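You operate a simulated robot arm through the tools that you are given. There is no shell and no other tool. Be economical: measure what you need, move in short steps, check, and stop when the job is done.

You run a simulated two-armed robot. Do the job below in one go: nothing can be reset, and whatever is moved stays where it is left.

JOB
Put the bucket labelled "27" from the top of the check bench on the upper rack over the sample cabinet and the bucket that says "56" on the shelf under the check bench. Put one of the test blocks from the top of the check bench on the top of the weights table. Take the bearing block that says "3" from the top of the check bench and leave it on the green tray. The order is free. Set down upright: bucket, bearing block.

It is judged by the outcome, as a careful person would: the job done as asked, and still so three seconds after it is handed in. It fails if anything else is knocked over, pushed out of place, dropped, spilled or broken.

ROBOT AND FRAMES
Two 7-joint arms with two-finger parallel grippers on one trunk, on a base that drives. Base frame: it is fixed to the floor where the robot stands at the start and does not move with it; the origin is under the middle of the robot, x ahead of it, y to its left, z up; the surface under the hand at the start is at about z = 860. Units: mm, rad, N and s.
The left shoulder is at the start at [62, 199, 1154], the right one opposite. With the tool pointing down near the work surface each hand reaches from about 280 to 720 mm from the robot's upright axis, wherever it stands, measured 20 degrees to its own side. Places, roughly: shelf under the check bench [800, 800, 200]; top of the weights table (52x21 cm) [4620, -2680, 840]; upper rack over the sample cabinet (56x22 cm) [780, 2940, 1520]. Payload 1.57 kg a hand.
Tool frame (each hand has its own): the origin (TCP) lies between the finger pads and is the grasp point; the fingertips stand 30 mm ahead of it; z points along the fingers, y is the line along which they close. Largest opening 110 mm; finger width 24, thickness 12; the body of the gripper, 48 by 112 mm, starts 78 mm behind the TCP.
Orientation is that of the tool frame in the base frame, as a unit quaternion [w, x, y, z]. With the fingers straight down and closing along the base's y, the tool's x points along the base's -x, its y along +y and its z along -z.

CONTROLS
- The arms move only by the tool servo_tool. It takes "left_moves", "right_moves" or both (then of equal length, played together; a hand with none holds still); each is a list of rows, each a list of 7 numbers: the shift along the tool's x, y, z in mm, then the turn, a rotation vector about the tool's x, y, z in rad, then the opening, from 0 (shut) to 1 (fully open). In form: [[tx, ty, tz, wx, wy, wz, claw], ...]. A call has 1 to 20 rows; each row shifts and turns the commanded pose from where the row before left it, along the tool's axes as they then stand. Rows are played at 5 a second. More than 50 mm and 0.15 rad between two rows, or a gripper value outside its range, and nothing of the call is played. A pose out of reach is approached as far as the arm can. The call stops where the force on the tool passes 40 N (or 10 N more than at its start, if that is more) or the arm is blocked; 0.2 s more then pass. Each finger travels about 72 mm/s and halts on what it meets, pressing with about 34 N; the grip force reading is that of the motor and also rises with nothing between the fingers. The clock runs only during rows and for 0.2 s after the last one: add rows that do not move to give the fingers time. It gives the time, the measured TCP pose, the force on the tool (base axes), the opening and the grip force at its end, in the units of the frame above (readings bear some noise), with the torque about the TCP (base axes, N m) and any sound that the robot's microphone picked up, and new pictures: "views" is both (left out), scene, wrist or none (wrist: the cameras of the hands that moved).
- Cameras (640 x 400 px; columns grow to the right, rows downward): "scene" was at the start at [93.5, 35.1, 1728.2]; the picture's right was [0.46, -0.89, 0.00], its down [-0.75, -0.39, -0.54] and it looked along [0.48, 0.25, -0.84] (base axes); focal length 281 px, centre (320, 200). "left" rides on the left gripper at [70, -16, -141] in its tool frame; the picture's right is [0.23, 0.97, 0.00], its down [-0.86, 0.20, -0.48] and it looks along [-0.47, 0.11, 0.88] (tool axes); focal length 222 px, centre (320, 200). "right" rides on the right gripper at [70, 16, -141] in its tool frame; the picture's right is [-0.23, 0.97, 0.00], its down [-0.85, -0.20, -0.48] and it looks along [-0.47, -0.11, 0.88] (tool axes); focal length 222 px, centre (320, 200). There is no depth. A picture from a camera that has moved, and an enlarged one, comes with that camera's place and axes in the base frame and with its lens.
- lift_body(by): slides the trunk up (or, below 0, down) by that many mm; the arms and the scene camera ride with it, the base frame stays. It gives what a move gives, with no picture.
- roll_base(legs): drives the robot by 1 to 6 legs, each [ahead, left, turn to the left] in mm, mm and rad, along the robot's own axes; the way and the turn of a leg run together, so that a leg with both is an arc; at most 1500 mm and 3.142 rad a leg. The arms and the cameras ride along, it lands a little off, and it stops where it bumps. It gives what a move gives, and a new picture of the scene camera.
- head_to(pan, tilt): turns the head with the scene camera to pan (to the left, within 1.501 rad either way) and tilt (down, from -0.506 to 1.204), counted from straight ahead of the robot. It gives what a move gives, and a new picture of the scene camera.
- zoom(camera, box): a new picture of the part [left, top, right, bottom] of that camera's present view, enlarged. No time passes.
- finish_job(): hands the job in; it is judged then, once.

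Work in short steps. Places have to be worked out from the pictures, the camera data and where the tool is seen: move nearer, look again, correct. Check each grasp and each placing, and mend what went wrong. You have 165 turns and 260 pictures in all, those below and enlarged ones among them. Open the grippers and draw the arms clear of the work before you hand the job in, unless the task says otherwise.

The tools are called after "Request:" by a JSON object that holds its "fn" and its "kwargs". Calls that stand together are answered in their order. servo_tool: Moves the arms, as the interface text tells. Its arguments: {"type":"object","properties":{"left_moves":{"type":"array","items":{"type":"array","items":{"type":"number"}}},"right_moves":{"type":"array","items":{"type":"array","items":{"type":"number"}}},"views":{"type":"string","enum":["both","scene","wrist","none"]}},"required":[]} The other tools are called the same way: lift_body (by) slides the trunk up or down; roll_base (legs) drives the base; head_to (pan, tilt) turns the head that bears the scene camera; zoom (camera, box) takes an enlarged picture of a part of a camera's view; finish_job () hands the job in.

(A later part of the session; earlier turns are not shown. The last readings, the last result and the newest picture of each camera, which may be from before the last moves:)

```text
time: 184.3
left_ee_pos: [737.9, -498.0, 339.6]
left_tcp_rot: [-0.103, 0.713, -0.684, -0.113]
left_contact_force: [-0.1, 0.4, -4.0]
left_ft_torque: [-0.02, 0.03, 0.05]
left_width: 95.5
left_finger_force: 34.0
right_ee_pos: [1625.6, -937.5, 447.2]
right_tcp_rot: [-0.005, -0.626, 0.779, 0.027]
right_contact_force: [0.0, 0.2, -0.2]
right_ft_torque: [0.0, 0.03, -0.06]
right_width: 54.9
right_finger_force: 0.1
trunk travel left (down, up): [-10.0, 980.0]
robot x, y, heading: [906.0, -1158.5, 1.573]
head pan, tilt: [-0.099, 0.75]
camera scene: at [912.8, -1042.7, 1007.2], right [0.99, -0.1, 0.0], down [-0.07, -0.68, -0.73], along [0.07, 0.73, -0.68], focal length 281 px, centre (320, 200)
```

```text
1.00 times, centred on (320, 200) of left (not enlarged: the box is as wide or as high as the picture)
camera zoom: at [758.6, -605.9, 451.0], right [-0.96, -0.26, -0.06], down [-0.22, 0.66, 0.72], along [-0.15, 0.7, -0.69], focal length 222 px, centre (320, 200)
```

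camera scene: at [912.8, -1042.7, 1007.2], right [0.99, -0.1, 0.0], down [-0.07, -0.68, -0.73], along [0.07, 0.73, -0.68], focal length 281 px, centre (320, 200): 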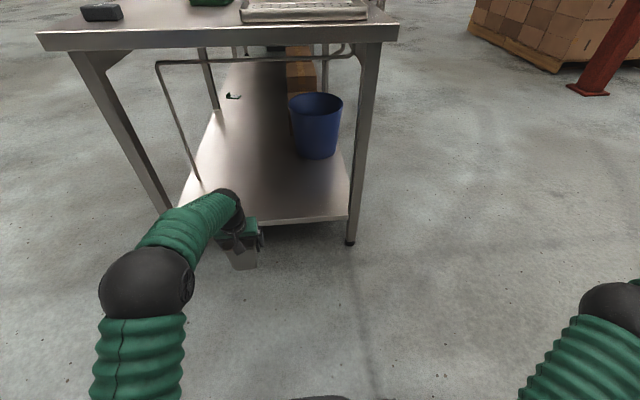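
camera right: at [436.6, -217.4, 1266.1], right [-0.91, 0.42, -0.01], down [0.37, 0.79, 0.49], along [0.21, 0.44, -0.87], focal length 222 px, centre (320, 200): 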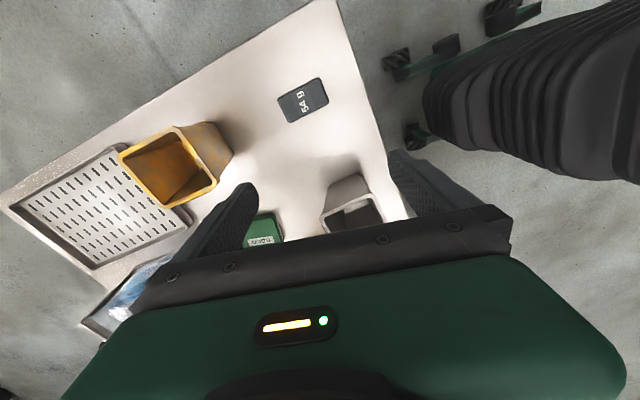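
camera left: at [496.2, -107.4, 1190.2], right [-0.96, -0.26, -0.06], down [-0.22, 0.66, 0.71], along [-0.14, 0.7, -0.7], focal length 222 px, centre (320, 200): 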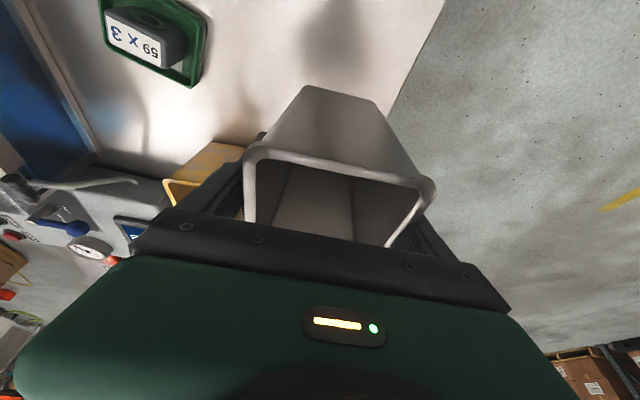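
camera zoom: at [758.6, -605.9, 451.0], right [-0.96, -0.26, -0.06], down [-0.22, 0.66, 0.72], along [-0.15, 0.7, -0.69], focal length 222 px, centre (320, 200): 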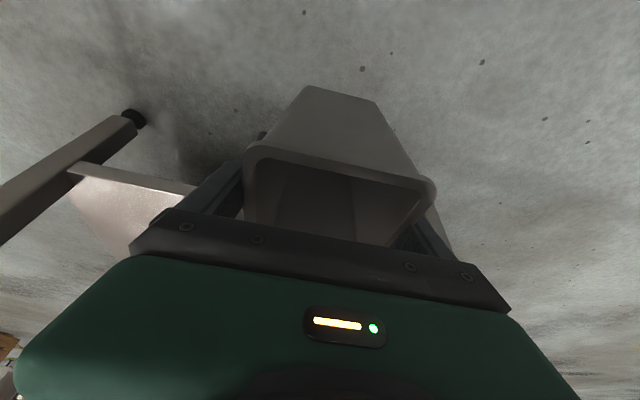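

Path is clear; the bar frame under the bench is at y≈0, beyond my target y≈−185. Drive forward 310 mm.

Request:
{"fn": "roll_base", "kwargs": {"legs": [[312, 0, -0.002]]}}

Request:
{"fn": "zoom", "kwargs": {"camera": "left", "box": [0, 0, 640, 400]}}

```text
time: 186.4
left_ee_pos: [735.0, -186.8, 339.6]
left_tcp_rot: [-0.104, 0.715, -0.682, -0.114]
left_contact_force: [0.0, -0.7, -3.9]
left_ft_torque: [0.01, 0.02, 0.0]
left_width: 95.4
left_finger_force: 33.8
right_ee_pos: [1624.5, -622.9, 447.7]
right_tcp_rot: [-0.003, -0.627, 0.779, 0.028]
right_contact_force: [0.5, -1.0, 0.6]
right_ft_torque: [-0.01, -0.01, 0.02]
right_width: 55.1
right_finger_force: 0.0
trunk travel left (down, up): [-10.0, 980.0]
robot x, y, heading: [903.8, -844.5, 1.57]
head pan, tilt: [-0.099, 0.75]
camera scene: at [913.1, -731.1, 1007.2], right [1.0, -0.1, 0.0], down [-0.07, -0.68, -0.73], along [0.07, 0.73, -0.68], focal length 281 px, centre (320, 200)
```

scene: 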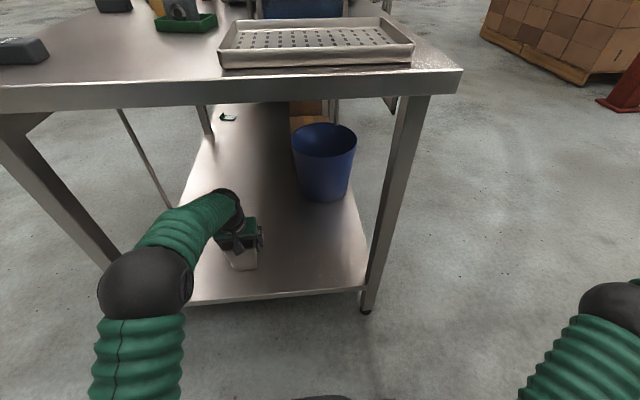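

```text
1.00 times, centred on (320, 200) of left (not enlarged: the box is as wide or as high as the picture)
camera zoom: at [756.4, -295.5, 451.7], right [-0.96, -0.26, -0.06], down [-0.23, 0.66, 0.72], along [-0.15, 0.7, -0.69], focal length 222 px, centre (320, 200)
```

zoom: 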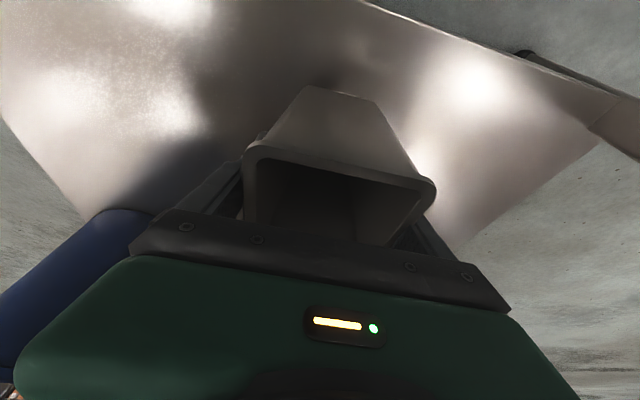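

Bucket is over the shelf. Lower 42 mm, then in small steps until contact.

Request:
{"fn": "servo_tool", "kwargs": {"left_moves": [[4.1, 0, 13.4, 0, 0, 0, 0.5], [4.1, 0, 13.4, 0, 0, 0, 0.5], [4.1, 0, 13.4, 0, 0, 0, 0.5], [0, 0, 0, 0, 0, 0, 0.5]], "views": "none"}}

Request:
{"fn": "servo_tool", "kwargs": {"left_moves": [[1.2, 0, 3.8, 0, 0, 0, 0.5], [0.9, 0, 2.9, 0, 0, 0, 0.5], [0, 0, 0, 0, 0, 0, 0.5]], "views": "none"}}

Request:
{"fn": "servo_tool", "kwargs": {"left_moves": [[0.6, 0, 1.9, 0, 0, 0, 0.5], [0.6, 0, 1.9, 0, 0, 0, 0.5], [0, 0, 0, 0, 0, 0, 0.5]], "views": "wrist"}}

```text
time: 187.4
left_ee_pos: [735.4, -186.5, 297.1]
left_tcp_rot: [-0.105, 0.715, -0.682, -0.113]
left_contact_force: [0.9, 0.1, -3.5]
left_ft_torque: [-0.07, 0.0, 0.0]
left_width: 95.5
left_finger_force: 33.8
right_ee_pos: [1624.0, -623.1, 449.0]
right_tcp_rot: [-0.002, -0.627, 0.778, 0.029]
right_contact_force: [0.6, -0.8, 0.3]
right_ft_torque: [0.03, -0.01, 0.02]
right_width: 55.0
right_finger_force: 0.1
trunk travel left (down, up): [-10.0, 980.0]
robot x, y, heading: [907.1, -844.7, 1.574]
head pan, tilt: [-0.099, 0.75]
```

```text
time: 188.2
left_ee_pos: [735.9, -187.4, 290.5]
left_tcp_rot: [-0.106, 0.715, -0.682, -0.114]
left_contact_force: [-0.6, -0.1, -3.5]
left_ft_torque: [0.04, 0.01, -0.02]
left_width: 95.5
left_finger_force: 33.5
right_ee_pos: [1624.9, -624.0, 449.3]
right_tcp_rot: [-0.002, -0.628, 0.778, 0.028]
right_contact_force: [0.4, -0.5, -0.3]
right_ft_torque: [-0.02, 0.01, 0.03]
right_width: 54.9
right_finger_force: 0.2
trunk travel left (down, up): [-10.0, 980.0]
robot x, y, heading: [905.4, -847.9, 1.57]
head pan, tilt: [-0.099, 0.75]
```

```text
time: 189.0
left_ee_pos: [734.8, -186.5, 286.7]
left_tcp_rot: [-0.106, 0.715, -0.682, -0.113]
left_contact_force: [0.7, -0.7, -4.1]
left_ft_torque: [0.01, 0.02, -0.01]
left_width: 95.6
left_finger_force: 33.7
right_ee_pos: [1624.4, -623.7, 449.4]
right_tcp_rot: [-0.002, -0.627, 0.778, 0.027]
right_contact_force: [-0.1, 0.3, -0.3]
right_ft_torque: [0.0, 0.01, 0.01]
right_width: 54.9
right_finger_force: 0.1
trunk travel left (down, up): [-10.0, 980.0]
robot x, y, heading: [905.1, -846.6, 1.574]
head pan, tilt: [-0.099, 0.75]
camera left: at [755.7, -295.6, 399.4], right [-0.96, -0.26, -0.06], down [-0.23, 0.66, 0.72], along [-0.15, 0.71, -0.69], focal length 222 px, centre (320, 200)
```

left: 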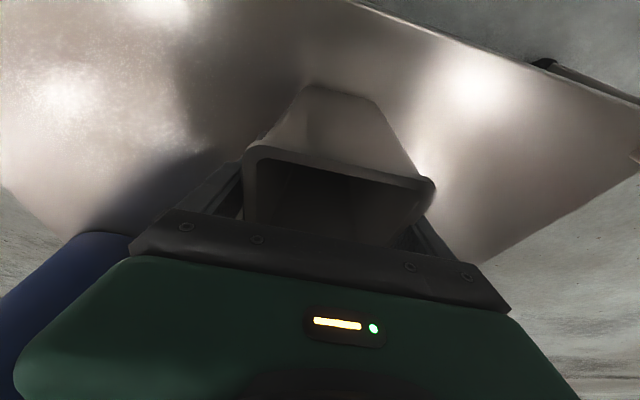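

No contact yet; continue lowering in 2 mm steps.

Request:
{"fn": "servo_tool", "kwargs": {"left_moves": [[0.6, 0, 1.9, 0, 0, 0, 0.5], [0.6, 0, 1.9, 0, 0, 0, 0.5], [0, 0, 0, 0, 0, 0, 0.5]], "views": "none"}}

Request:
{"fn": "servo_tool", "kwargs": {"left_moves": [[0.6, 0, 1.9, 0, 0, 0, 0.5], [0.6, 0, 1.9, 0, 0, 0, 0.5], [0, 0, 0, 0, 0, 0, 0.5]], "views": "none"}}

Request:
{"fn": "servo_tool", "kwargs": {"left_moves": [[0.6, 0, 1.9, 0, 0, 0, 0.5], [0.6, 0, 1.9, 0, 0, 0, 0.5], [0, 0, 0, 0, 0, 0, 0.5]], "views": "none"}}

```text
time: 189.8
left_ee_pos: [734.4, -186.3, 286.8]
left_tcp_rot: [-0.107, 0.715, -0.681, -0.116]
left_contact_force: [1.1, -2.2, 17.9]
left_ft_torque: [-0.81, -0.71, -0.03]
left_width: 95.3
left_finger_force: 33.8
right_ee_pos: [1625.3, -623.5, 448.7]
right_tcp_rot: [-0.002, -0.628, 0.778, 0.03]
right_contact_force: [-0.8, 0.2, -0.5]
right_ft_torque: [0.0, -0.04, 0.01]
right_width: 54.9
right_finger_force: 0.1
trunk travel left (down, up): [-10.0, 980.0]
robot x, y, heading: [906.4, -850.8, 1.571]
head pan, tilt: [-0.099, 0.75]
```

```text
time: 190.6
left_ee_pos: [734.1, -186.1, 282.8]
left_tcp_rot: [-0.106, 0.715, -0.681, -0.116]
left_contact_force: [-1.7, 2.7, 23.8]
left_ft_torque: [-0.37, -0.7, 0.1]
left_width: 95.4
left_finger_force: 33.7
right_ee_pos: [1623.8, -625.0, 449.2]
right_tcp_rot: [-0.001, -0.627, 0.778, 0.03]
right_contact_force: [0.4, -0.2, 0.9]
right_ft_torque: [0.02, -0.01, 0.01]
right_width: 55.1
right_finger_force: 0.1
trunk travel left (down, up): [-10.0, 980.0]
robot x, y, heading: [905.3, -849.9, 1.572]
head pan, tilt: [-0.099, 0.75]
```

```text
time: 191.3
left_ee_pos: [735.4, -182.8, 281.5]
left_tcp_rot: [-0.111, 0.714, -0.681, -0.117]
left_contact_force: [0.7, -5.8, 22.5]
left_ft_torque: [-1.23, -0.92, -0.17]
left_width: 95.5
left_finger_force: 33.9
right_ee_pos: [1624.8, -623.6, 449.5]
right_tcp_rot: [-0.001, -0.627, 0.778, 0.03]
right_contact_force: [-0.4, -0.1, -0.1]
right_ft_torque: [0.0, -0.03, -0.01]
right_width: 55.2
right_finger_force: 0.1
trunk travel left (down, up): [-10.0, 980.0]
robot x, y, heading: [905.7, -846.0, 1.57]
head pan, tilt: [-0.099, 0.75]
stopped in row 3 (left hand): the force on the tool passed its limit at 40 N (the readings are from after the stop); the commanded pose is now the measured one
```

In contact (pressed a little). Ease up 4 mm, then open.

Request:
{"fn": "servo_tool", "kwargs": {"left_moves": [[-0.6, 0, -1.9, 0, 0, 0, 0.5], [-0.6, 0, -1.9, 0, 0, 0, 0.5], [0, 0, 0, 0, 0, 0, 0.5]], "views": "wrist"}}

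```text
time: 192.1
left_ee_pos: [735.4, -184.2, 281.4]
left_tcp_rot: [-0.107, 0.715, -0.681, -0.115]
left_contact_force: [2.3, 3.3, 6.1]
left_ft_torque: [0.7, -0.46, -0.02]
left_width: 95.2
left_finger_force: 34.5
right_ee_pos: [1623.6, -623.4, 450.4]
right_tcp_rot: [-0.002, -0.628, 0.778, 0.028]
right_contact_force: [0.0, -0.2, 0.1]
right_ft_torque: [-0.01, 0.0, -0.02]
right_width: 54.9
right_finger_force: 0.1
trunk travel left (down, up): [-10.0, 980.0]
robot x, y, heading: [911.1, -844.6, 1.577]
head pan, tilt: [-0.099, 0.75]
camera left: at [755.2, -294.9, 393.6], right [-0.96, -0.26, -0.07], down [-0.23, 0.65, 0.72], along [-0.15, 0.71, -0.69], focal length 222 px, centre (320, 200)
```

left: 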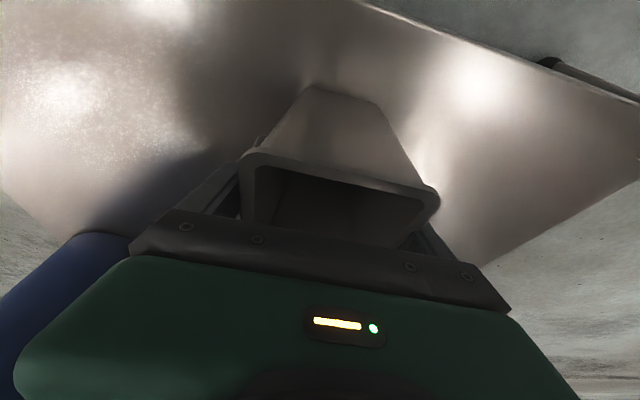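

Open the gripper and retract along the tool axis.

Request:
{"fn": "servo_tool", "kwargs": {"left_moves": [[0, 0, 0, 0, 0, 0, 0.8], [0, 0, 0, 0, 0, 0, 1], [0, 0, 0, 0, 0, 0, 1], [0, 0, 0, 0, 0, 0, 1], [0, 0, -15, 0, 0, 0, 1], [0, 0, -30, 0, 0, 0, 1], [0, 0, -40, 0, 0, 0, 1], [0, 0, -40, 0, 0, 0, 1], [0, 0, 0, 0, 0, 0, 1]], "views": "both"}}

```text
time: 194.1
left_ee_pos: [738.3, -223.3, 400.8]
left_tcp_rot: [-0.107, 0.715, -0.681, -0.115]
left_contact_force: [-0.4, -0.3, -0.1]
left_ft_torque: [0.02, 0.02, -0.02]
left_width: 110.1
left_finger_force: 0.1
right_ee_pos: [1623.5, -623.4, 448.7]
right_tcp_rot: [-0.001, -0.627, 0.779, 0.029]
right_contact_force: [-0.4, 0.3, -0.2]
right_ft_torque: [-0.01, -0.03, -0.04]
right_width: 55.0
right_finger_force: 0.0
trunk travel left (down, up): [-10.0, 980.0]
robot x, y, heading: [902.7, -848.3, 1.571]
head pan, tilt: [-0.099, 0.75]
camera scene: at [913.3, -732.0, 1007.4], right [1.0, -0.1, 0.0], down [-0.07, -0.68, -0.73], along [0.07, 0.73, -0.68], focal length 281 px, centre (320, 200)
camera left: at [758.2, -333.3, 512.1], right [-0.96, -0.26, -0.07], down [-0.23, 0.65, 0.72], along [-0.15, 0.71, -0.69], focal length 222 px, centre (320, 200)
```

scene: 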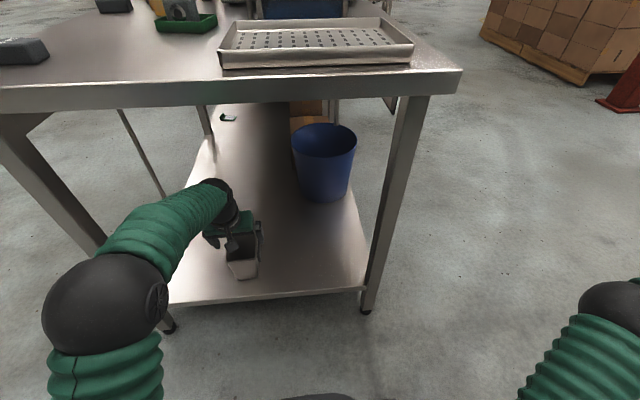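
left: 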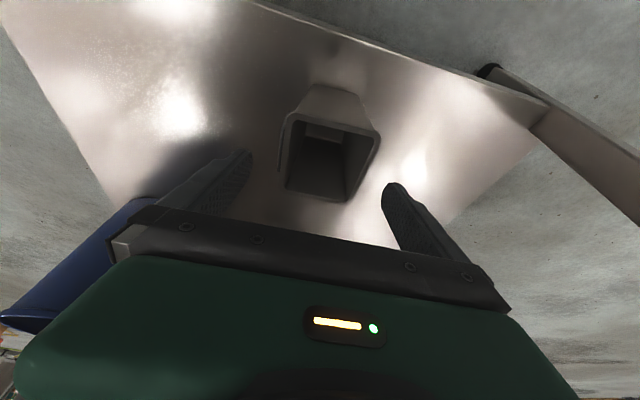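

Bucket 56 is standing on the lower shelf. Back off, raise the trunk, and move to the 54 g block at the bench's near corner.

Request:
{"fn": "roll_base", "kwargs": {"legs": [[-380, 0, 0]]}}

Request:
{"fn": "lift_body", "kwargs": {"by": 740}}

Request:
{"fn": "roll_base", "kwargs": {"legs": [[0, 275, 0], [420, 0, 0]]}}

Request:
{"fn": "servo_tool", "kwargs": {"left_moves": [[0, 0, 0, 0, 0.15, 0, 1], [0, 0, 0, 0, 0.15, 0.05, 1], [0, 0, 0, 0, 0, 0, 1], [0, 0, 0, 0, 0, 0, 1], [0, 0, 0, 0, 0, 0, 1], [0, 0, 0, 0, 0, 0, 1]], "views": "wrist"}}

```text
time: 196.5
left_ee_pos: [734.3, -602.4, 400.4]
left_tcp_rot: [-0.106, 0.718, -0.677, -0.116]
left_contact_force: [0.8, 0.9, 0.0]
left_ft_torque: [-0.02, -0.01, -0.01]
left_width: 110.1
left_finger_force: 0.0
right_ee_pos: [1623.0, -993.9, 450.1]
right_tcp_rot: [-0.002, -0.631, 0.775, 0.029]
right_contact_force: [-0.4, 0.1, 0.2]
right_ft_torque: [0.03, -0.02, 0.0]
right_width: 54.6
right_finger_force: 0.0
trunk travel left (down, up): [-10.0, 980.0]
robot x, y, heading: [909.4, -1226.0, 1.579]
head pan, tilt: [-0.099, 0.75]
camera scene: at [914.7, -1108.9, 1007.4], right [1.0, -0.09, 0.0], down [-0.06, -0.68, -0.73], along [0.06, 0.73, -0.68], focal length 281 px, centre (320, 200)
```

scene: 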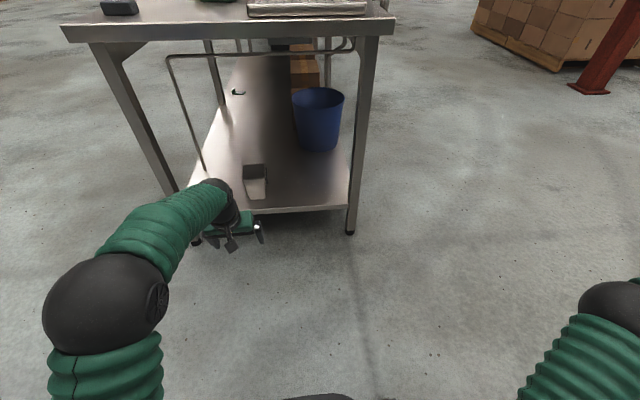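

```text
refused: 740 is not a number from -400 to 400
```

```text
time: 200.0
left_ee_pos: [462.7, -296.0, 397.7]
left_tcp_rot: [-0.102, 0.709, -0.688, -0.113]
left_contact_force: [5.2, 14.1, -15.8]
left_ft_torque: [-0.19, 3.11, -1.42]
left_width: 110.4
left_finger_force: 0.1
right_ee_pos: [1348.4, -692.6, 452.5]
right_tcp_rot: [0.0, -0.627, 0.778, 0.028]
right_contact_force: [0.5, -0.7, 0.5]
right_ft_torque: [0.01, 0.0, -0.01]
right_width: 55.2
right_finger_force: 0.2
trunk travel left (down, up): [-10.0, 980.0]
robot x, y, heading: [632.4, -917.6, 1.573]
head pan, tilt: [-0.099, 0.75]
stopped in leg 2: the force on the tool passed its limit at 109 N (the readings are from after the stop); the commanded pose is now the measured one
camera scene: at [640.0, -797.1, 1006.5], right [1.0, -0.1, 0.0], down [-0.07, -0.68, -0.73], along [0.07, 0.72, -0.69], focal length 281 px, centre (320, 200)
```

scene: 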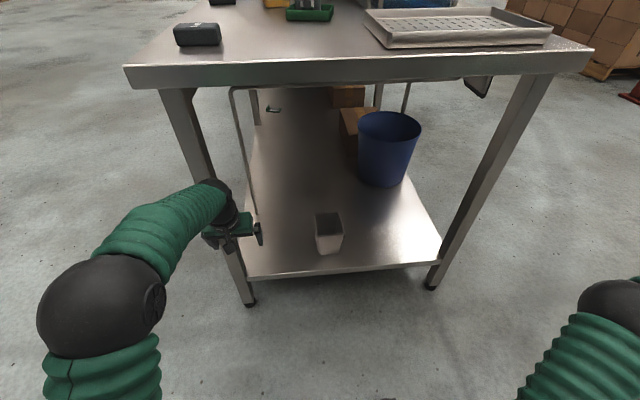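

```text
refused: row 2 steps farther than a row can; nothing moved
```

My lift call was refused (limit 400), and the hand bumped the bench leg. Back off straight away and check for damage.

Request:
{"fn": "roll_base", "kwargs": {"legs": [[-300, 0, 0]]}}

```text
time: 200.8
left_ee_pos: [463.8, -300.1, 400.2]
left_tcp_rot: [-0.105, 0.706, -0.691, -0.116]
left_contact_force: [2.3, 11.7, -11.9]
left_ft_torque: [-0.3, 1.25, -0.69]
left_width: 109.9
left_finger_force: 0.1
right_ee_pos: [1347.3, -698.6, 456.3]
right_tcp_rot: [0.003, -0.628, 0.778, 0.029]
right_contact_force: [-0.8, 0.3, -0.3]
right_ft_torque: [0.0, 0.03, 0.01]
right_width: 55.1
right_finger_force: 0.0
trunk travel left (down, up): [-10.0, 980.0]
robot x, y, heading: [630.2, -919.8, 1.569]
head pan, tilt: [-0.099, 0.75]
stopped in leg 1: the force on the tool passed its limit at 61 N (the readings are from after the stop); the commanded pose is now the measured one
camera scene: at [639.5, -801.8, 1007.1], right [1.0, -0.1, 0.0], down [-0.07, -0.68, -0.73], along [0.07, 0.72, -0.69], focal length 281 px, centre (320, 200)
```

scene: 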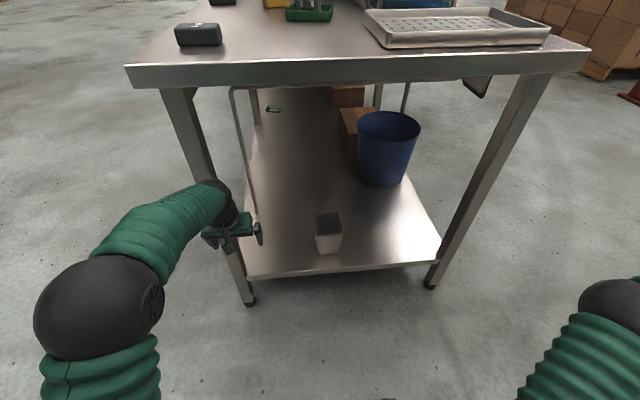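

Pulling back also loads the hand; look at the wrist view to see how it is hooked.

Request:
{"fn": "zoom", "kwargs": {"camera": "left", "box": [0, 0, 640, 400]}}

Request:
{"fn": "zoom", "kwargs": {"camera": "scene", "box": [160, 150, 300, 310]}}

```text
1.00 times, centred on (320, 200) of left (not enlarged: the box is as wide or as high as the picture)
camera zoom: at [481.9, -409.9, 512.9], right [-0.97, -0.24, -0.06], down [-0.21, 0.66, 0.72], along [-0.13, 0.71, -0.69], focal length 222 px, centre (320, 200)
```

zoom: 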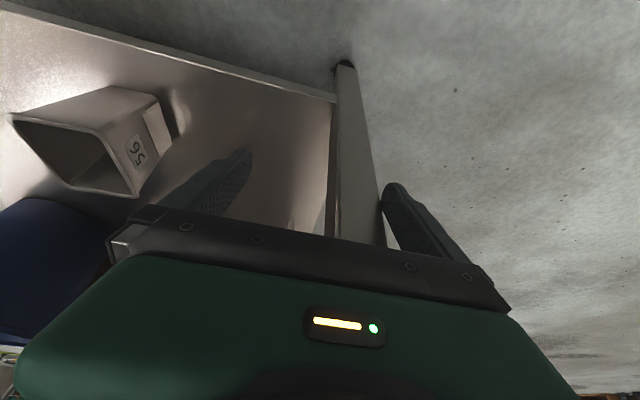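

```text
2.50 times, centred on (230, 230) of scene
camera zoom: at [639.5, -801.8, 1007.1], right [1.0, -0.1, 0.0], down [-0.07, -0.68, -0.73], along [0.07, 0.72, -0.69], focal length 703 px, centre (545, 125)
```

zoom: 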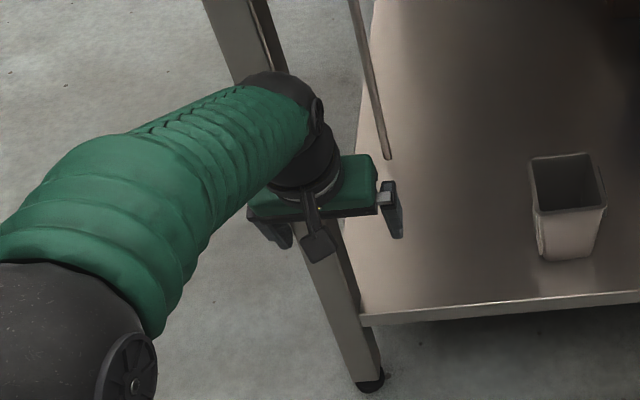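

The open fingers straddle the bench leg, with one touching it. Shift the hand slightly sideways to centre on the leg, then pull straight back.

Request:
{"fn": "servo_tool", "kwargs": {"left_moves": [[0, 5, 0, 0, 0, 0, 1], [0, 5, 0, 0, 0, 0, 1], [9.5, 0, -3, 0, 0, 0, 1], [9.5, 0, -3, 0, 0, 0, 1], [19, 0, -6, 0, 0, 0, 1], [28, 0, -9, 0, 0, 0, 1]], "views": "wrist"}}

```text
time: 201.4
left_ee_pos: [463.3, -300.6, 401.2]
left_tcp_rot: [-0.108, 0.7, -0.697, -0.113]
left_contact_force: [13.7, 17.4, -11.5]
left_ft_torque: [-1.57, 6.15, -0.74]
left_width: 110.2
left_finger_force: 0.0
right_ee_pos: [1348.6, -701.0, 458.0]
right_tcp_rot: [0.004, -0.627, 0.778, 0.029]
right_contact_force: [0.5, -0.6, -0.2]
right_ft_torque: [-0.04, -0.03, 0.01]
right_width: 54.8
right_finger_force: 0.0
trunk travel left (down, up): [-10.0, 980.0]
robot x, y, heading: [635.1, -916.4, 1.57]
head pan, tilt: [-0.099, 0.75]
stopped in row 3 (left hand): the force on the tool passed its limit at 44 N (the readings are from after the stop); the commanded pose is now the measured one
camera left: at [479.1, -411.4, 513.3], right [-0.97, -0.22, -0.06], down [-0.2, 0.67, 0.72], along [-0.12, 0.71, -0.69], focal length 222 px, centre (320, 200)
```

left: 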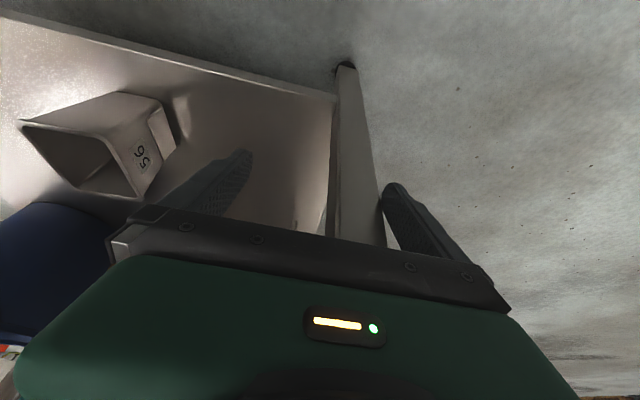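

Forces suggest something holds the hand from its near side. I test small motions: first sideways the other way (+x), watching the force.

Request:
{"fn": "servo_tool", "kwargs": {"left_moves": [[0, -4, 0, 0, 0, 0, 1], [0, -4, 0, 0, 0, 0, 1], [0, 0, 0, 0, 0, 0, 1], [0, 0, 0, 0, 0, 0, 1]], "views": "none"}}

Request:
{"fn": "servo_tool", "kwargs": {"left_moves": [[0, 0, 4, 0, 0, 0, 1], [0, 0, 0, 0, 0, 0, 1]], "views": "scene"}}

```text
time: 202.5
left_ee_pos: [463.5, -302.4, 403.4]
left_tcp_rot: [-0.106, 0.705, -0.692, -0.115]
left_contact_force: [-5.3, 12.7, -18.5]
left_ft_torque: [-1.25, 0.83, -0.26]
left_width: 110.1
left_finger_force: 0.1
right_ee_pos: [1347.4, -700.3, 457.7]
right_tcp_rot: [0.006, -0.627, 0.779, 0.029]
right_contact_force: [0.1, -0.8, 0.4]
right_ft_torque: [-0.01, -0.01, 0.02]
right_width: 54.9
right_finger_force: 0.2
trunk travel left (down, up): [-10.0, 980.0]
robot x, y, heading: [633.3, -918.5, 1.571]
head pan, tilt: [-0.099, 0.75]
stopped in row 4 (left hand): the force on the tool passed its limit at 41 N (the readings are from after the stop); the commanded pose is now the measured one
```

```text
time: 203.1
left_ee_pos: [463.1, -302.0, 403.9]
left_tcp_rot: [-0.108, 0.705, -0.691, -0.117]
left_contact_force: [-4.1, -16.2, 7.8]
left_ft_torque: [-0.14, 1.91, 0.94]
left_width: 110.1
left_finger_force: 0.1
right_ee_pos: [1347.3, -701.6, 460.0]
right_tcp_rot: [0.006, -0.628, 0.778, 0.032]
right_contact_force: [-0.6, 0.0, 0.8]
right_ft_torque: [-0.01, -0.01, -0.02]
right_width: 54.9
right_finger_force: 0.1
trunk travel left (down, up): [-10.0, 980.0]
robot x, y, heading: [631.0, -920.9, 1.569]
head pan, tilt: [-0.099, 0.75]
camera scene: at [640.2, -806.0, 1007.9], right [1.0, -0.1, 0.0], down [-0.07, -0.68, -0.73], along [0.07, 0.73, -0.68], focal length 281 px, centre (320, 200)
```

scene: 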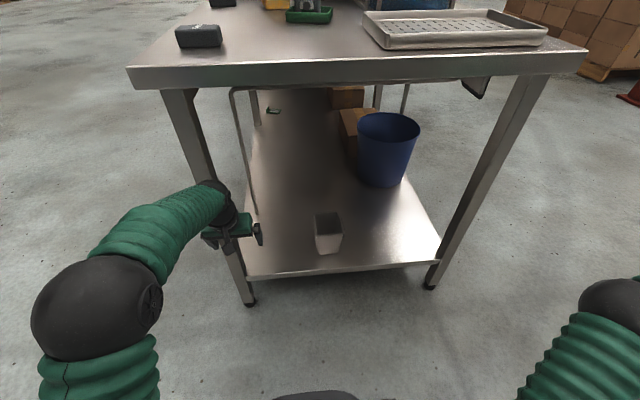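

The hand has a few mm of play both ways. I try a small retreat exactly along the finger axis, then a yaw, watching forces.

Request:
{"fn": "servo_tool", "kwargs": {"left_moves": [[0, 0, -3, 0, 0, 0, 1], [0, 0, -3, 0, 0, 0, 1], [0, 0, -3, 0, 0, 0, 1]], "views": "none"}}

Request:
{"fn": "servo_tool", "kwargs": {"left_moves": [[0, 0, 0, 0, 0, 0.04, 1], [0, 0, 0, 0, 0, 0.04, 1]], "views": "none"}}

Request:
{"fn": "zoom", "kwargs": {"camera": "left", "box": [240, 140, 480, 290]}}

```text
time: 204.1
left_ee_pos: [463.1, -305.6, 411.9]
left_tcp_rot: [-0.107, 0.704, -0.692, -0.118]
left_contact_force: [-3.2, -1.9, 0.5]
left_ft_torque: [0.04, 0.13, 0.12]
left_width: 109.9
left_finger_force: 0.1
right_ee_pos: [1347.5, -703.4, 460.4]
right_tcp_rot: [0.008, -0.627, 0.778, 0.033]
right_contact_force: [0.4, -0.3, 0.6]
right_ft_torque: [-0.01, 0.0, 0.0]
right_width: 55.2
right_finger_force: 0.0
trunk travel left (down, up): [-10.0, 980.0]
robot x, y, heading: [630.6, -917.4, 1.573]
head pan, tilt: [-0.099, 0.75]
stopped in row 3 (left hand): the force on the tool passed its limit at 41 N (the readings are from after the stop); the commanded pose is now the measured one
```

```text
time: 204.7
left_ee_pos: [462.2, -306.6, 409.6]
left_tcp_rot: [0.103, -0.677, 0.719, 0.12]
left_contact_force: [-8.5, -6.5, 0.1]
left_ft_torque: [-0.01, 0.06, 0.51]
left_width: 109.9
left_finger_force: 0.1
right_ee_pos: [1348.4, -702.4, 459.3]
right_tcp_rot: [0.007, -0.627, 0.778, 0.032]
right_contact_force: [0.6, -0.6, 0.0]
right_ft_torque: [-0.02, 0.02, 0.02]
right_width: 55.0
right_finger_force: 0.0
trunk travel left (down, up): [-10.0, 980.0]
robot x, y, heading: [629.2, -917.7, 1.571]
head pan, tilt: [-0.099, 0.75]
```

```text
2.67 times, centred on (360, 215) of left
camera zoom: at [474.6, -417.3, 520.2], right [-0.99, -0.16, -0.04], down [-0.14, 0.67, 0.73], along [-0.09, 0.72, -0.69], focal length 592 px, centre (213, 160)
```

zoom: 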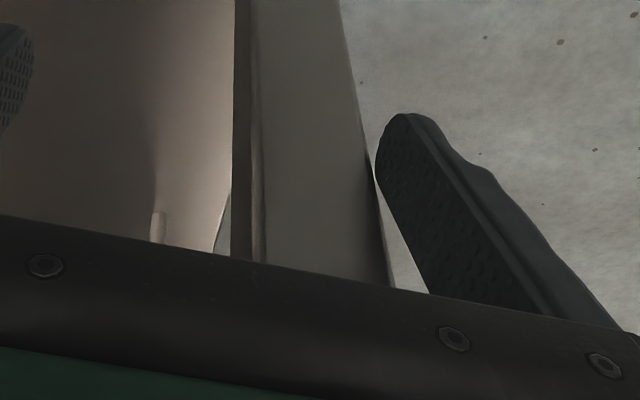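

Freed: forces are small now. Shift 5 mm sideways and continue backing out.

Request:
{"fn": "servo_tool", "kwargs": {"left_moves": [[0, 5, -2, 0, 0, 0, 1], [6, 0, -6, 0, 0, 0, 1], [10, 0, -6, 0, 0, 0, 1], [15, 0, -6, 0, 0, 0, 1], [20, 0, -6, 0, 0, 0, 1]], "views": "wrist"}}

```text
time: 205.9
left_ee_pos: [457.0, -361.6, 419.0]
left_tcp_rot: [0.102, -0.676, 0.72, 0.12]
left_contact_force: [0.5, -0.5, -0.2]
left_ft_torque: [0.03, -0.01, 0.0]
left_width: 110.2
left_finger_force: 0.0
right_ee_pos: [1347.6, -703.9, 459.8]
right_tcp_rot: [0.006, -0.627, 0.778, 0.032]
right_contact_force: [0.1, -0.2, 0.5]
right_ft_torque: [-0.02, 0.01, -0.01]
right_width: 54.8
right_finger_force: 0.2
trunk travel left (down, up): [-10.0, 980.0]
robot x, y, heading: [631.2, -919.2, 1.571]
head pan, tilt: [-0.099, 0.75]
camera left: at [469.3, -474.0, 530.7], right [-0.99, -0.16, -0.04], down [-0.14, 0.67, 0.73], along [-0.09, 0.72, -0.69], focal length 222 px, centre (320, 200)
```

left: 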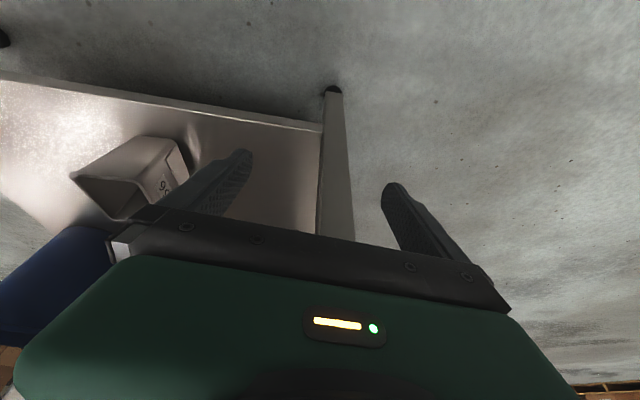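

Free, with zero force. Back off 350 mm and then raise the trunk in two lifts.

Request:
{"fn": "roll_base", "kwargs": {"legs": [[-350, 0, 0]]}}

Request:
{"fn": "lift_body", "kwargs": {"by": 370}}

Request:
{"fn": "lift_body", "kwargs": {"by": 370}}

Request:
{"fn": "head_to", "kwargs": {"pan": 0.0, "tilt": 0.7}}

```text
time: 208.1
left_ee_pos: [457.6, -707.7, 419.2]
left_tcp_rot: [0.103, -0.676, 0.72, 0.12]
left_contact_force: [0.6, 0.1, 0.1]
left_ft_torque: [0.01, 0.03, 0.0]
left_width: 109.9
left_finger_force: 0.0
right_ee_pos: [1349.2, -1047.3, 458.7]
right_tcp_rot: [0.006, -0.627, 0.778, 0.032]
right_contact_force: [0.0, -0.5, -0.5]
right_ft_torque: [-0.02, 0.03, 0.01]
right_width: 55.1
right_finger_force: 0.0
trunk travel left (down, up): [-10.0, 980.0]
robot x, y, heading: [630.5, -1265.2, 1.57]
head pan, tilt: [-0.099, 0.75]
camera scene: at [639.9, -1148.5, 1007.4], right [0.99, -0.1, 0.0], down [-0.07, -0.68, -0.73], along [0.07, 0.73, -0.68], focal length 281 px, centre (320, 200)
```

scene: 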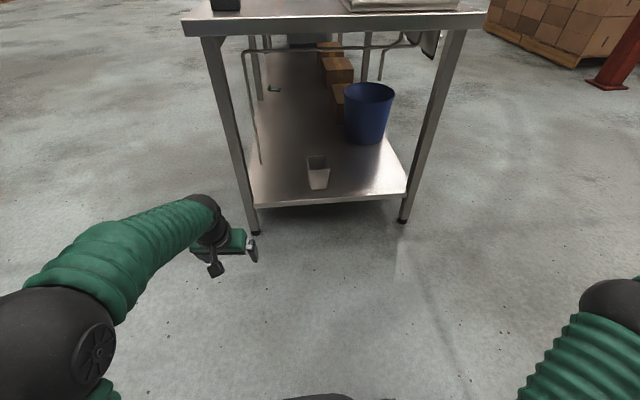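

```text
time: 211.7
left_ee_pos: [456.7, -707.6, 790.1]
left_tcp_rot: [0.102, -0.677, 0.719, 0.121]
left_contact_force: [0.9, -0.4, 0.1]
left_ft_torque: [0.0, 0.02, -0.02]
left_width: 109.9
left_finger_force: 0.0
right_ee_pos: [1347.5, -1046.7, 831.0]
right_tcp_rot: [0.007, -0.628, 0.778, 0.032]
right_contact_force: [-0.6, 0.3, 0.5]
right_ft_torque: [-0.03, -0.02, 0.0]
right_width: 55.3
right_finger_force: 0.1
trunk travel left (down, up): [-380.0, 610.0]
robot x, y, heading: [630.7, -1263.4, 1.572]
head pan, tilt: [-0.099, 0.75]
```

```text
time: 215.3
left_ee_pos: [457.6, -706.9, 1159.6]
left_tcp_rot: [0.103, -0.676, 0.72, 0.121]
left_contact_force: [-0.2, 0.1, -0.3]
left_ft_torque: [-0.03, 0.03, 0.02]
left_width: 109.8
left_finger_force: 0.2
right_ee_pos: [1347.4, -1047.5, 1199.3]
right_tcp_rot: [0.006, -0.628, 0.778, 0.032]
right_contact_force: [-0.1, -0.3, 0.1]
right_ft_torque: [-0.03, -0.03, -0.02]
right_width: 55.0
right_finger_force: 0.0
trunk travel left (down, up): [-750.0, 240.0]
robot x, y, heading: [629.4, -1263.3, 1.57]
head pan, tilt: [-0.099, 0.75]
```

```text
time: 216.0
left_ee_pos: [457.5, -706.0, 1159.5]
left_tcp_rot: [0.104, -0.676, 0.72, 0.121]
left_contact_force: [-0.5, 0.3, -0.4]
left_ft_torque: [-0.01, 0.03, 0.02]
left_width: 109.9
left_finger_force: 0.0
right_ee_pos: [1348.9, -1045.6, 1199.3]
right_tcp_rot: [0.007, -0.627, 0.778, 0.032]
right_contact_force: [-0.1, 0.1, -0.9]
right_ft_torque: [0.01, -0.02, -0.01]
right_width: 55.1
right_finger_force: 0.1
trunk travel left (down, up): [-750.0, 240.0]
robot x, y, heading: [628.9, -1264.3, 1.572]
head pan, tilt: [0.0, 0.7]
camera scene: at [633.2, -1144.5, 1751.6], right [1.0, 0.0, 0.0], down [0.0, -0.65, -0.76], along [0.0, 0.76, -0.65], focal length 281 px, centre (320, 200)
```

scene: 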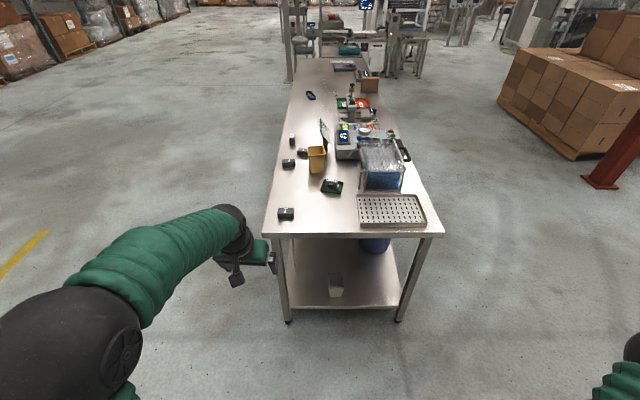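

Everything on bench and shelf is intact. Drive forward toward the 54 g block with the hand high.

Request:
{"fn": "roll_base", "kwargs": {"legs": [[430, 0, 0]]}}

Request:
{"fn": "servo_tool", "kwargs": {"left_moves": [[0, 0, 0, 0, 0.15, 0, 1], [0, 0, 0, 0, 0.14, 0, 1], [-25, 0, 0, 0, 0, 0, 1], [-25, 0, 20, 0, 0, 0, 1], [0, 0, 0, 0, 0, 0, 1], [0, 0, 0, 0, 0, 0, 1], [0, 0, 0, 0, 0, 0, 1]], "views": "wrist"}}

```text
time: 218.6
left_ee_pos: [453.8, -273.9, 1160.8]
left_tcp_rot: [0.102, -0.678, 0.718, 0.121]
left_contact_force: [-0.9, 0.4, -0.3]
left_ft_torque: [-0.01, -0.02, 0.02]
left_width: 109.8
left_finger_force: 0.0
right_ee_pos: [1345.6, -609.0, 1202.0]
right_tcp_rot: [0.007, -0.629, 0.776, 0.033]
right_contact_force: [-1.0, -0.6, 0.8]
right_ft_torque: [0.02, -0.01, -0.02]
right_width: 54.8
right_finger_force: 0.1
trunk travel left (down, up): [-750.0, 240.0]
robot x, y, heading: [630.4, -827.4, 1.578]
head pan, tilt: [0.0, 0.7]
camera scene: at [631.5, -712.2, 1751.9], right [1.0, 0.01, 0.0], down [0.0, -0.64, -0.76], along [-0.01, 0.76, -0.64], focal length 281 px, centre (320, 200)
```

scene: 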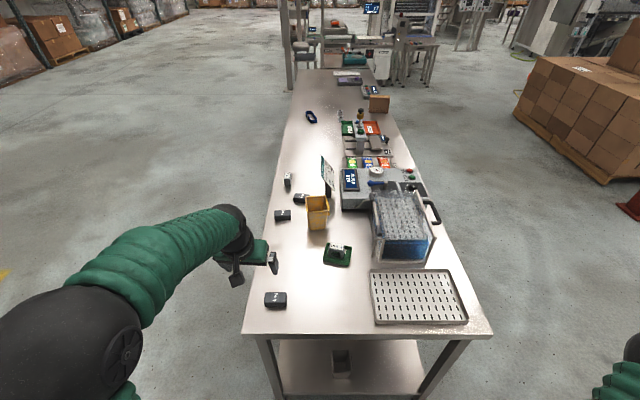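

```text
time: 220.2
left_ee_pos: [454.4, -222.4, 1139.3]
left_tcp_rot: [-0.001, -0.688, 0.725, 0.021]
left_contact_force: [-0.2, -0.6, 0.0]
left_ft_torque: [-0.05, -0.03, -0.01]
left_width: 110.0
left_finger_force: 0.0
right_ee_pos: [1345.0, -607.8, 1200.0]
right_tcp_rot: [0.007, -0.63, 0.776, 0.031]
right_contact_force: [-0.1, 0.3, -0.7]
right_ft_torque: [0.0, 0.02, 0.02]
right_width: 55.0
right_finger_force: 0.0
trunk travel left (down, up): [-750.0, 240.0]
robot x, y, heading: [631.2, -828.7, 1.577]
head pan, tilt: [0.0, 0.7]
camera left: at [469.4, -296.4, 1277.3], right [-0.98, -0.18, 0.03], down [-0.14, 0.85, 0.51], along [-0.11, 0.5, -0.86], focal length 222 px, centre (320, 200)
```

left: 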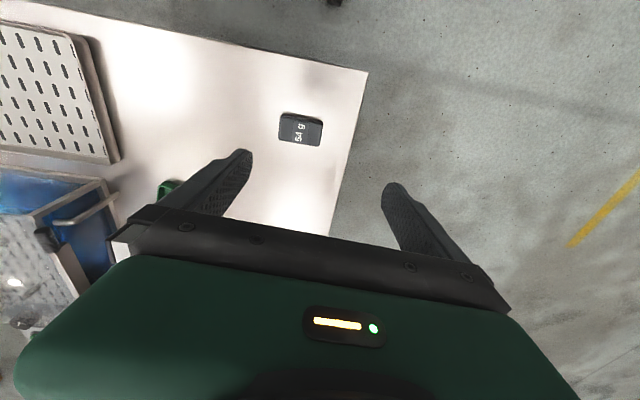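

Request:
{"fn": "zoom", "kwargs": {"camera": "left", "box": [240, 80, 400, 180]}}

```text
4.00 times, centred on (320, 130) of left
camera zoom: at [469.4, -296.4, 1277.3], right [-0.98, -0.18, 0.03], down [-0.14, 0.85, 0.51], along [-0.11, 0.5, -0.86], focal length 888 px, centre (320, 480)
```

zoom: 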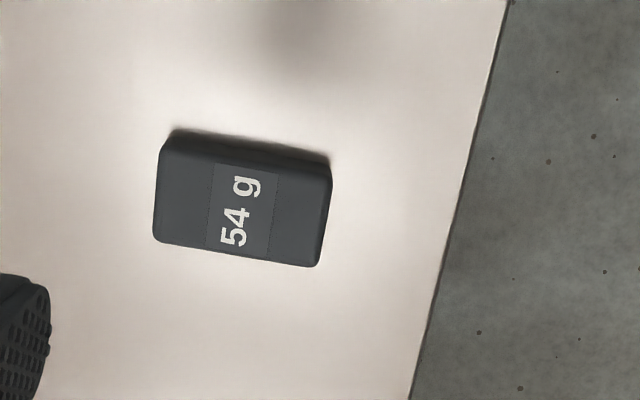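

54 g block: x 440–513, y −220…−178, centre (477, −199). Straighten the hand, centre, and descend to ~z 935.

Request:
{"fn": "servo_tool", "kwargs": {"left_moves": [[0, 0, 0, 0.031, 0.028, -0.052, 1], [-8, -7.5, 40, 0, 0, 0, 1], [-8, -7.5, 40, 0, 0, 0, 1], [-7.4, -7.6, 40, 0, 0, 0, 1], [0, 0, 40, 0, 0, 0, 1], [0, 0, 40, 0, 0, 0, 1], [0, 0, 0, 0, 0, 0, 1], [0, 0, 0, 0, 0, 0, 1]], "views": "wrist"}}

```text
time: 222.0
left_ee_pos: [477.5, -199.2, 940.9]
left_tcp_rot: [-0.001, -0.707, 0.708, 0.0]
left_contact_force: [-0.4, 0.7, 0.0]
left_ft_torque: [0.03, -0.02, 0.03]
left_width: 110.1
left_finger_force: 0.2
right_ee_pos: [1345.2, -607.9, 1201.8]
right_tcp_rot: [0.008, -0.629, 0.777, 0.031]
right_contact_force: [0.6, -1.0, -0.1]
right_ft_torque: [0.01, -0.01, 0.01]
right_width: 55.1
right_finger_force: 0.1
trunk travel left (down, up): [-750.0, 240.0]
robot x, y, heading: [627.4, -829.3, 1.576]
head pan, tilt: [0.0, 0.7]
camera left: at [492.7, -269.4, 1081.8], right [-0.97, -0.23, 0.0], down [-0.2, 0.85, 0.48], along [-0.11, 0.47, -0.88], focal length 222 px, centre (320, 200)
```

left: 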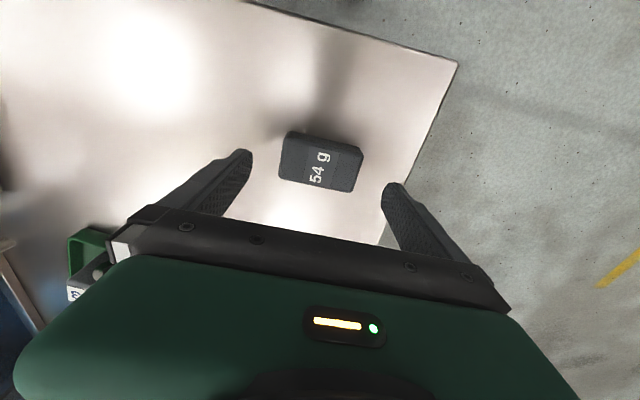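

Centered between the fingers. Descend to z≈894 and close.

Request:
{"fn": "servo_tool", "kwargs": {"left_moves": [[0, 0, 16, 0, 0, 0, 1], [0, 0, 16, 0, 0, 0, 1], [0, 0, 14, 0, 0, 0, 1], [0, 0, 0, 0, 0, 0, 0.8], [0, 0, 0, 0, 0, 0, 0.4], [0, 0, 0, 0, 0, 0, 0.4], [0, 0, 0, 0, 0, 0, 0.4], [0, 0, 0, 0, 0, 0, 0.4]], "views": "wrist"}}

```text
time: 223.8
left_ee_pos: [477.6, -198.8, 896.5]
left_tcp_rot: [0.0, 0.707, -0.707, -0.001]
left_contact_force: [0.3, 0.4, -0.4]
left_ft_torque: [0.01, 0.02, -0.01]
left_width: 73.9
left_finger_force: 34.4
right_ee_pos: [1345.0, -608.9, 1200.8]
right_tcp_rot: [0.007, -0.63, 0.776, 0.032]
right_contact_force: [0.3, 0.1, -0.7]
right_ft_torque: [0.01, 0.0, 0.01]
right_width: 54.9
right_finger_force: 0.1
trunk travel left (down, up): [-750.0, 240.0]
robot x, y, heading: [633.5, -835.5, 1.575]
head pan, tilt: [0.0, 0.7]
camera left: at [491.7, -269.3, 1036.4], right [-0.97, -0.23, 0.0], down [-0.2, 0.85, 0.48], along [-0.11, 0.47, -0.88], focal length 222 px, centre (320, 200)
```

left: 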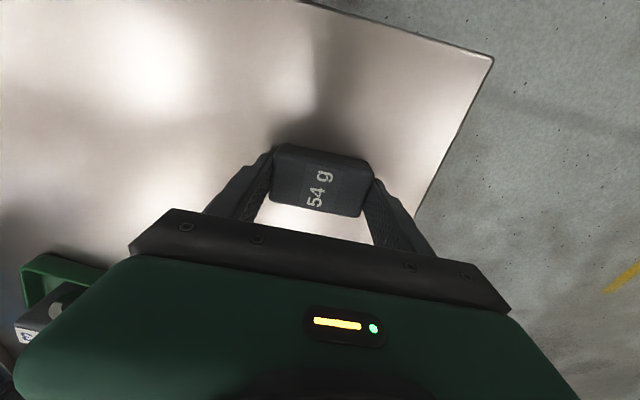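

Gripped at 74 mm. Lift and check.

Request:
{"fn": "servo_tool", "kwargs": {"left_moves": [[0, 0, -10, 0, 0, 0, 0.4], [0, 0, -40, 0, 0, 0, 0.4], [0, 0, -45, 0, 0, 0, 0.4], [0, 0, -45, 0, 0, 0, 0.4], [20, 0, -40, 0, 0, 0, 0.4], [20, 0, -40, 0, 0, 0, 0.4], [0, 0, 0, 0, 0, 0, 0.4]], "views": "both"}}

```text
time: 225.4
left_ee_pos: [474.8, -235.9, 1115.1]
left_tcp_rot: [0.001, 0.707, -0.707, 0.001]
left_contact_force: [0.8, -0.2, -1.0]
left_ft_torque: [-0.01, 0.01, -0.01]
left_width: 73.9
left_finger_force: 33.7
right_ee_pos: [1345.7, -607.4, 1200.8]
right_tcp_rot: [0.008, -0.63, 0.776, 0.032]
right_contact_force: [0.1, 0.3, -0.2]
right_ft_torque: [0.0, -0.01, 0.01]
right_width: 55.1
right_finger_force: 0.0
trunk travel left (down, up): [-750.0, 240.0]
robot x, y, heading: [629.6, -829.3, 1.575]
head pan, tilt: [0.0, 0.7]
camera scene: at [631.8, -707.4, 1751.5], right [1.0, 0.01, 0.0], down [0.0, -0.65, -0.76], along [-0.01, 0.76, -0.65], focal length 281 px, centre (320, 200)
camera left: at [490.1, -306.3, 1256.5], right [-0.97, -0.23, 0.0], down [-0.2, 0.86, 0.48], along [-0.11, 0.47, -0.88], focal length 222 px, centre (320, 200)
```

scene: 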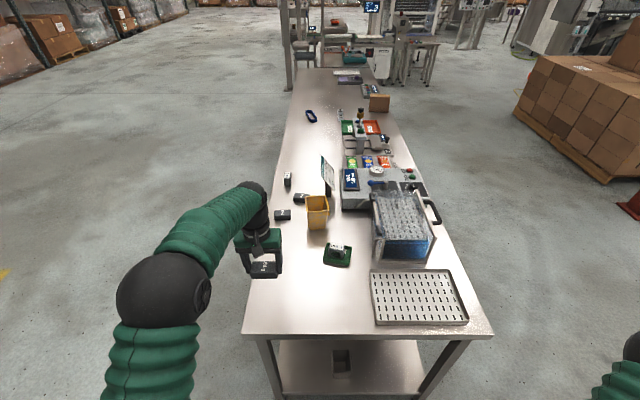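
left: 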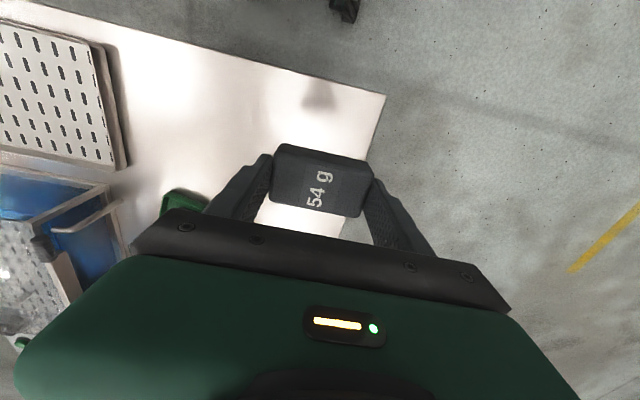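

The block is held. Back off from the bench and turn right toward the weights table to survey the route.

Request:
{"fn": "roll_base", "kwargs": {"legs": [[-350, 0, 0], [0, 0, -1.571]]}}

Request:
{"fn": "head_to", "kwargs": {"pan": -0.35, "tilt": 0.25}}

Request:
{"fn": "zoom", "kwargs": {"camera": "scene", "box": [160, 110, 480, 310]}}

```text
time: 231.6
left_ee_pos: [1226.5, -1038.3, 1116.3]
left_tcp_rot: [-0.001, 0.014, 1.0, 0.001]
left_contact_force: [-0.4, 0.6, -1.0]
left_ft_torque: [0.02, -0.01, -0.03]
left_width: 73.8
left_finger_force: 33.9
right_ee_pos: [831.9, -1896.1, 1201.6]
right_tcp_rot: [0.027, 0.117, 0.993, 0.017]
right_contact_force: [-0.2, -0.4, -0.3]
right_ft_torque: [-0.02, -0.02, -0.01]
right_width: 55.2
right_finger_force: 0.1
trunk travel left (down, up): [-750.0, 240.0]
robot x, y, heading: [631.7, -1177.6, -0.023]
head pan, tilt: [0.0, 0.7]
camera scene: at [749.0, -1181.1, 1751.6], right [-0.02, -1.0, 0.0], down [-0.65, 0.02, -0.76], along [0.76, -0.02, -0.65], focal length 281 px, centre (320, 200)
```

scene: 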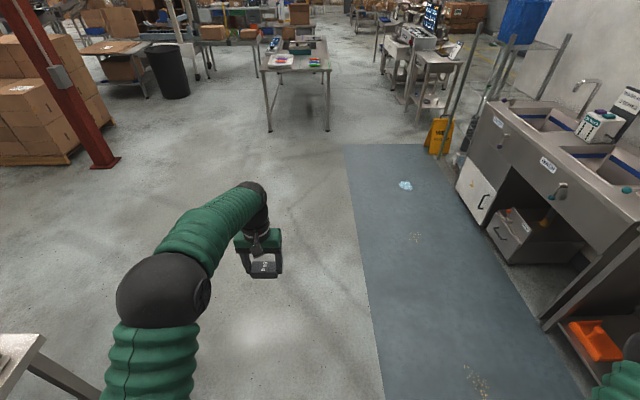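

```text
time: 232.5
left_ee_pos: [1226.2, -1036.5, 1118.1]
left_tcp_rot: [0.0, 0.014, 1.0, -0.001]
left_contact_force: [-0.4, 0.1, -0.8]
left_ft_torque: [0.02, 0.02, -0.01]
left_width: 73.7
left_finger_force: 34.1
right_ee_pos: [830.5, -1896.0, 1202.3]
right_tcp_rot: [0.029, 0.118, 0.992, 0.016]
right_contact_force: [-1.2, 0.0, -0.9]
right_ft_torque: [0.01, 0.01, 0.01]
right_width: 55.1
right_finger_force: 0.2
trunk travel left (down, up): [-750.0, 240.0]
robot x, y, heading: [632.1, -1173.3, -0.026]
head pan, tilt: [-0.351, 0.25]
camera scene: at [750.6, -1213.7, 1792.3], right [-0.36, -0.93, 0.0], down [-0.23, 0.09, -0.97], along [0.9, -0.35, -0.25], focal length 281 px, centre (320, 200)
```

scene: 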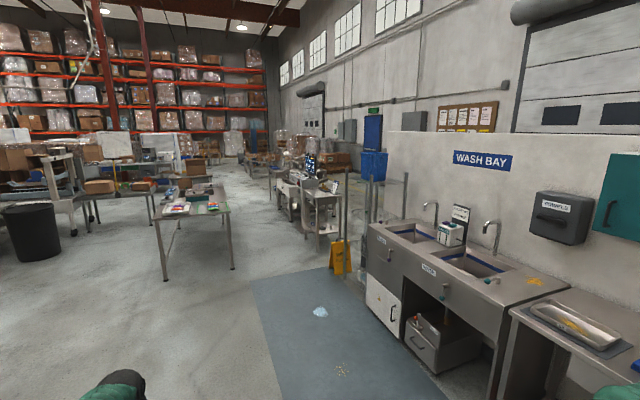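

```text
2.00 times, centred on (320, 210) of scene
camera zoom: at [750.6, -1213.7, 1792.3], right [-0.36, -0.93, 0.0], down [-0.23, 0.09, -0.97], along [0.9, -0.35, -0.25], focal length 562 px, centre (320, 180)
```

zoom: 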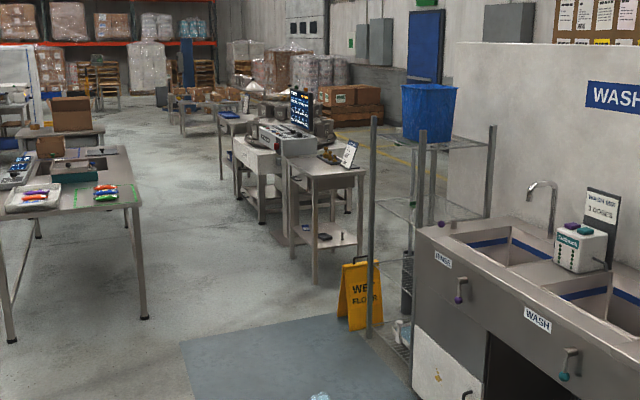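

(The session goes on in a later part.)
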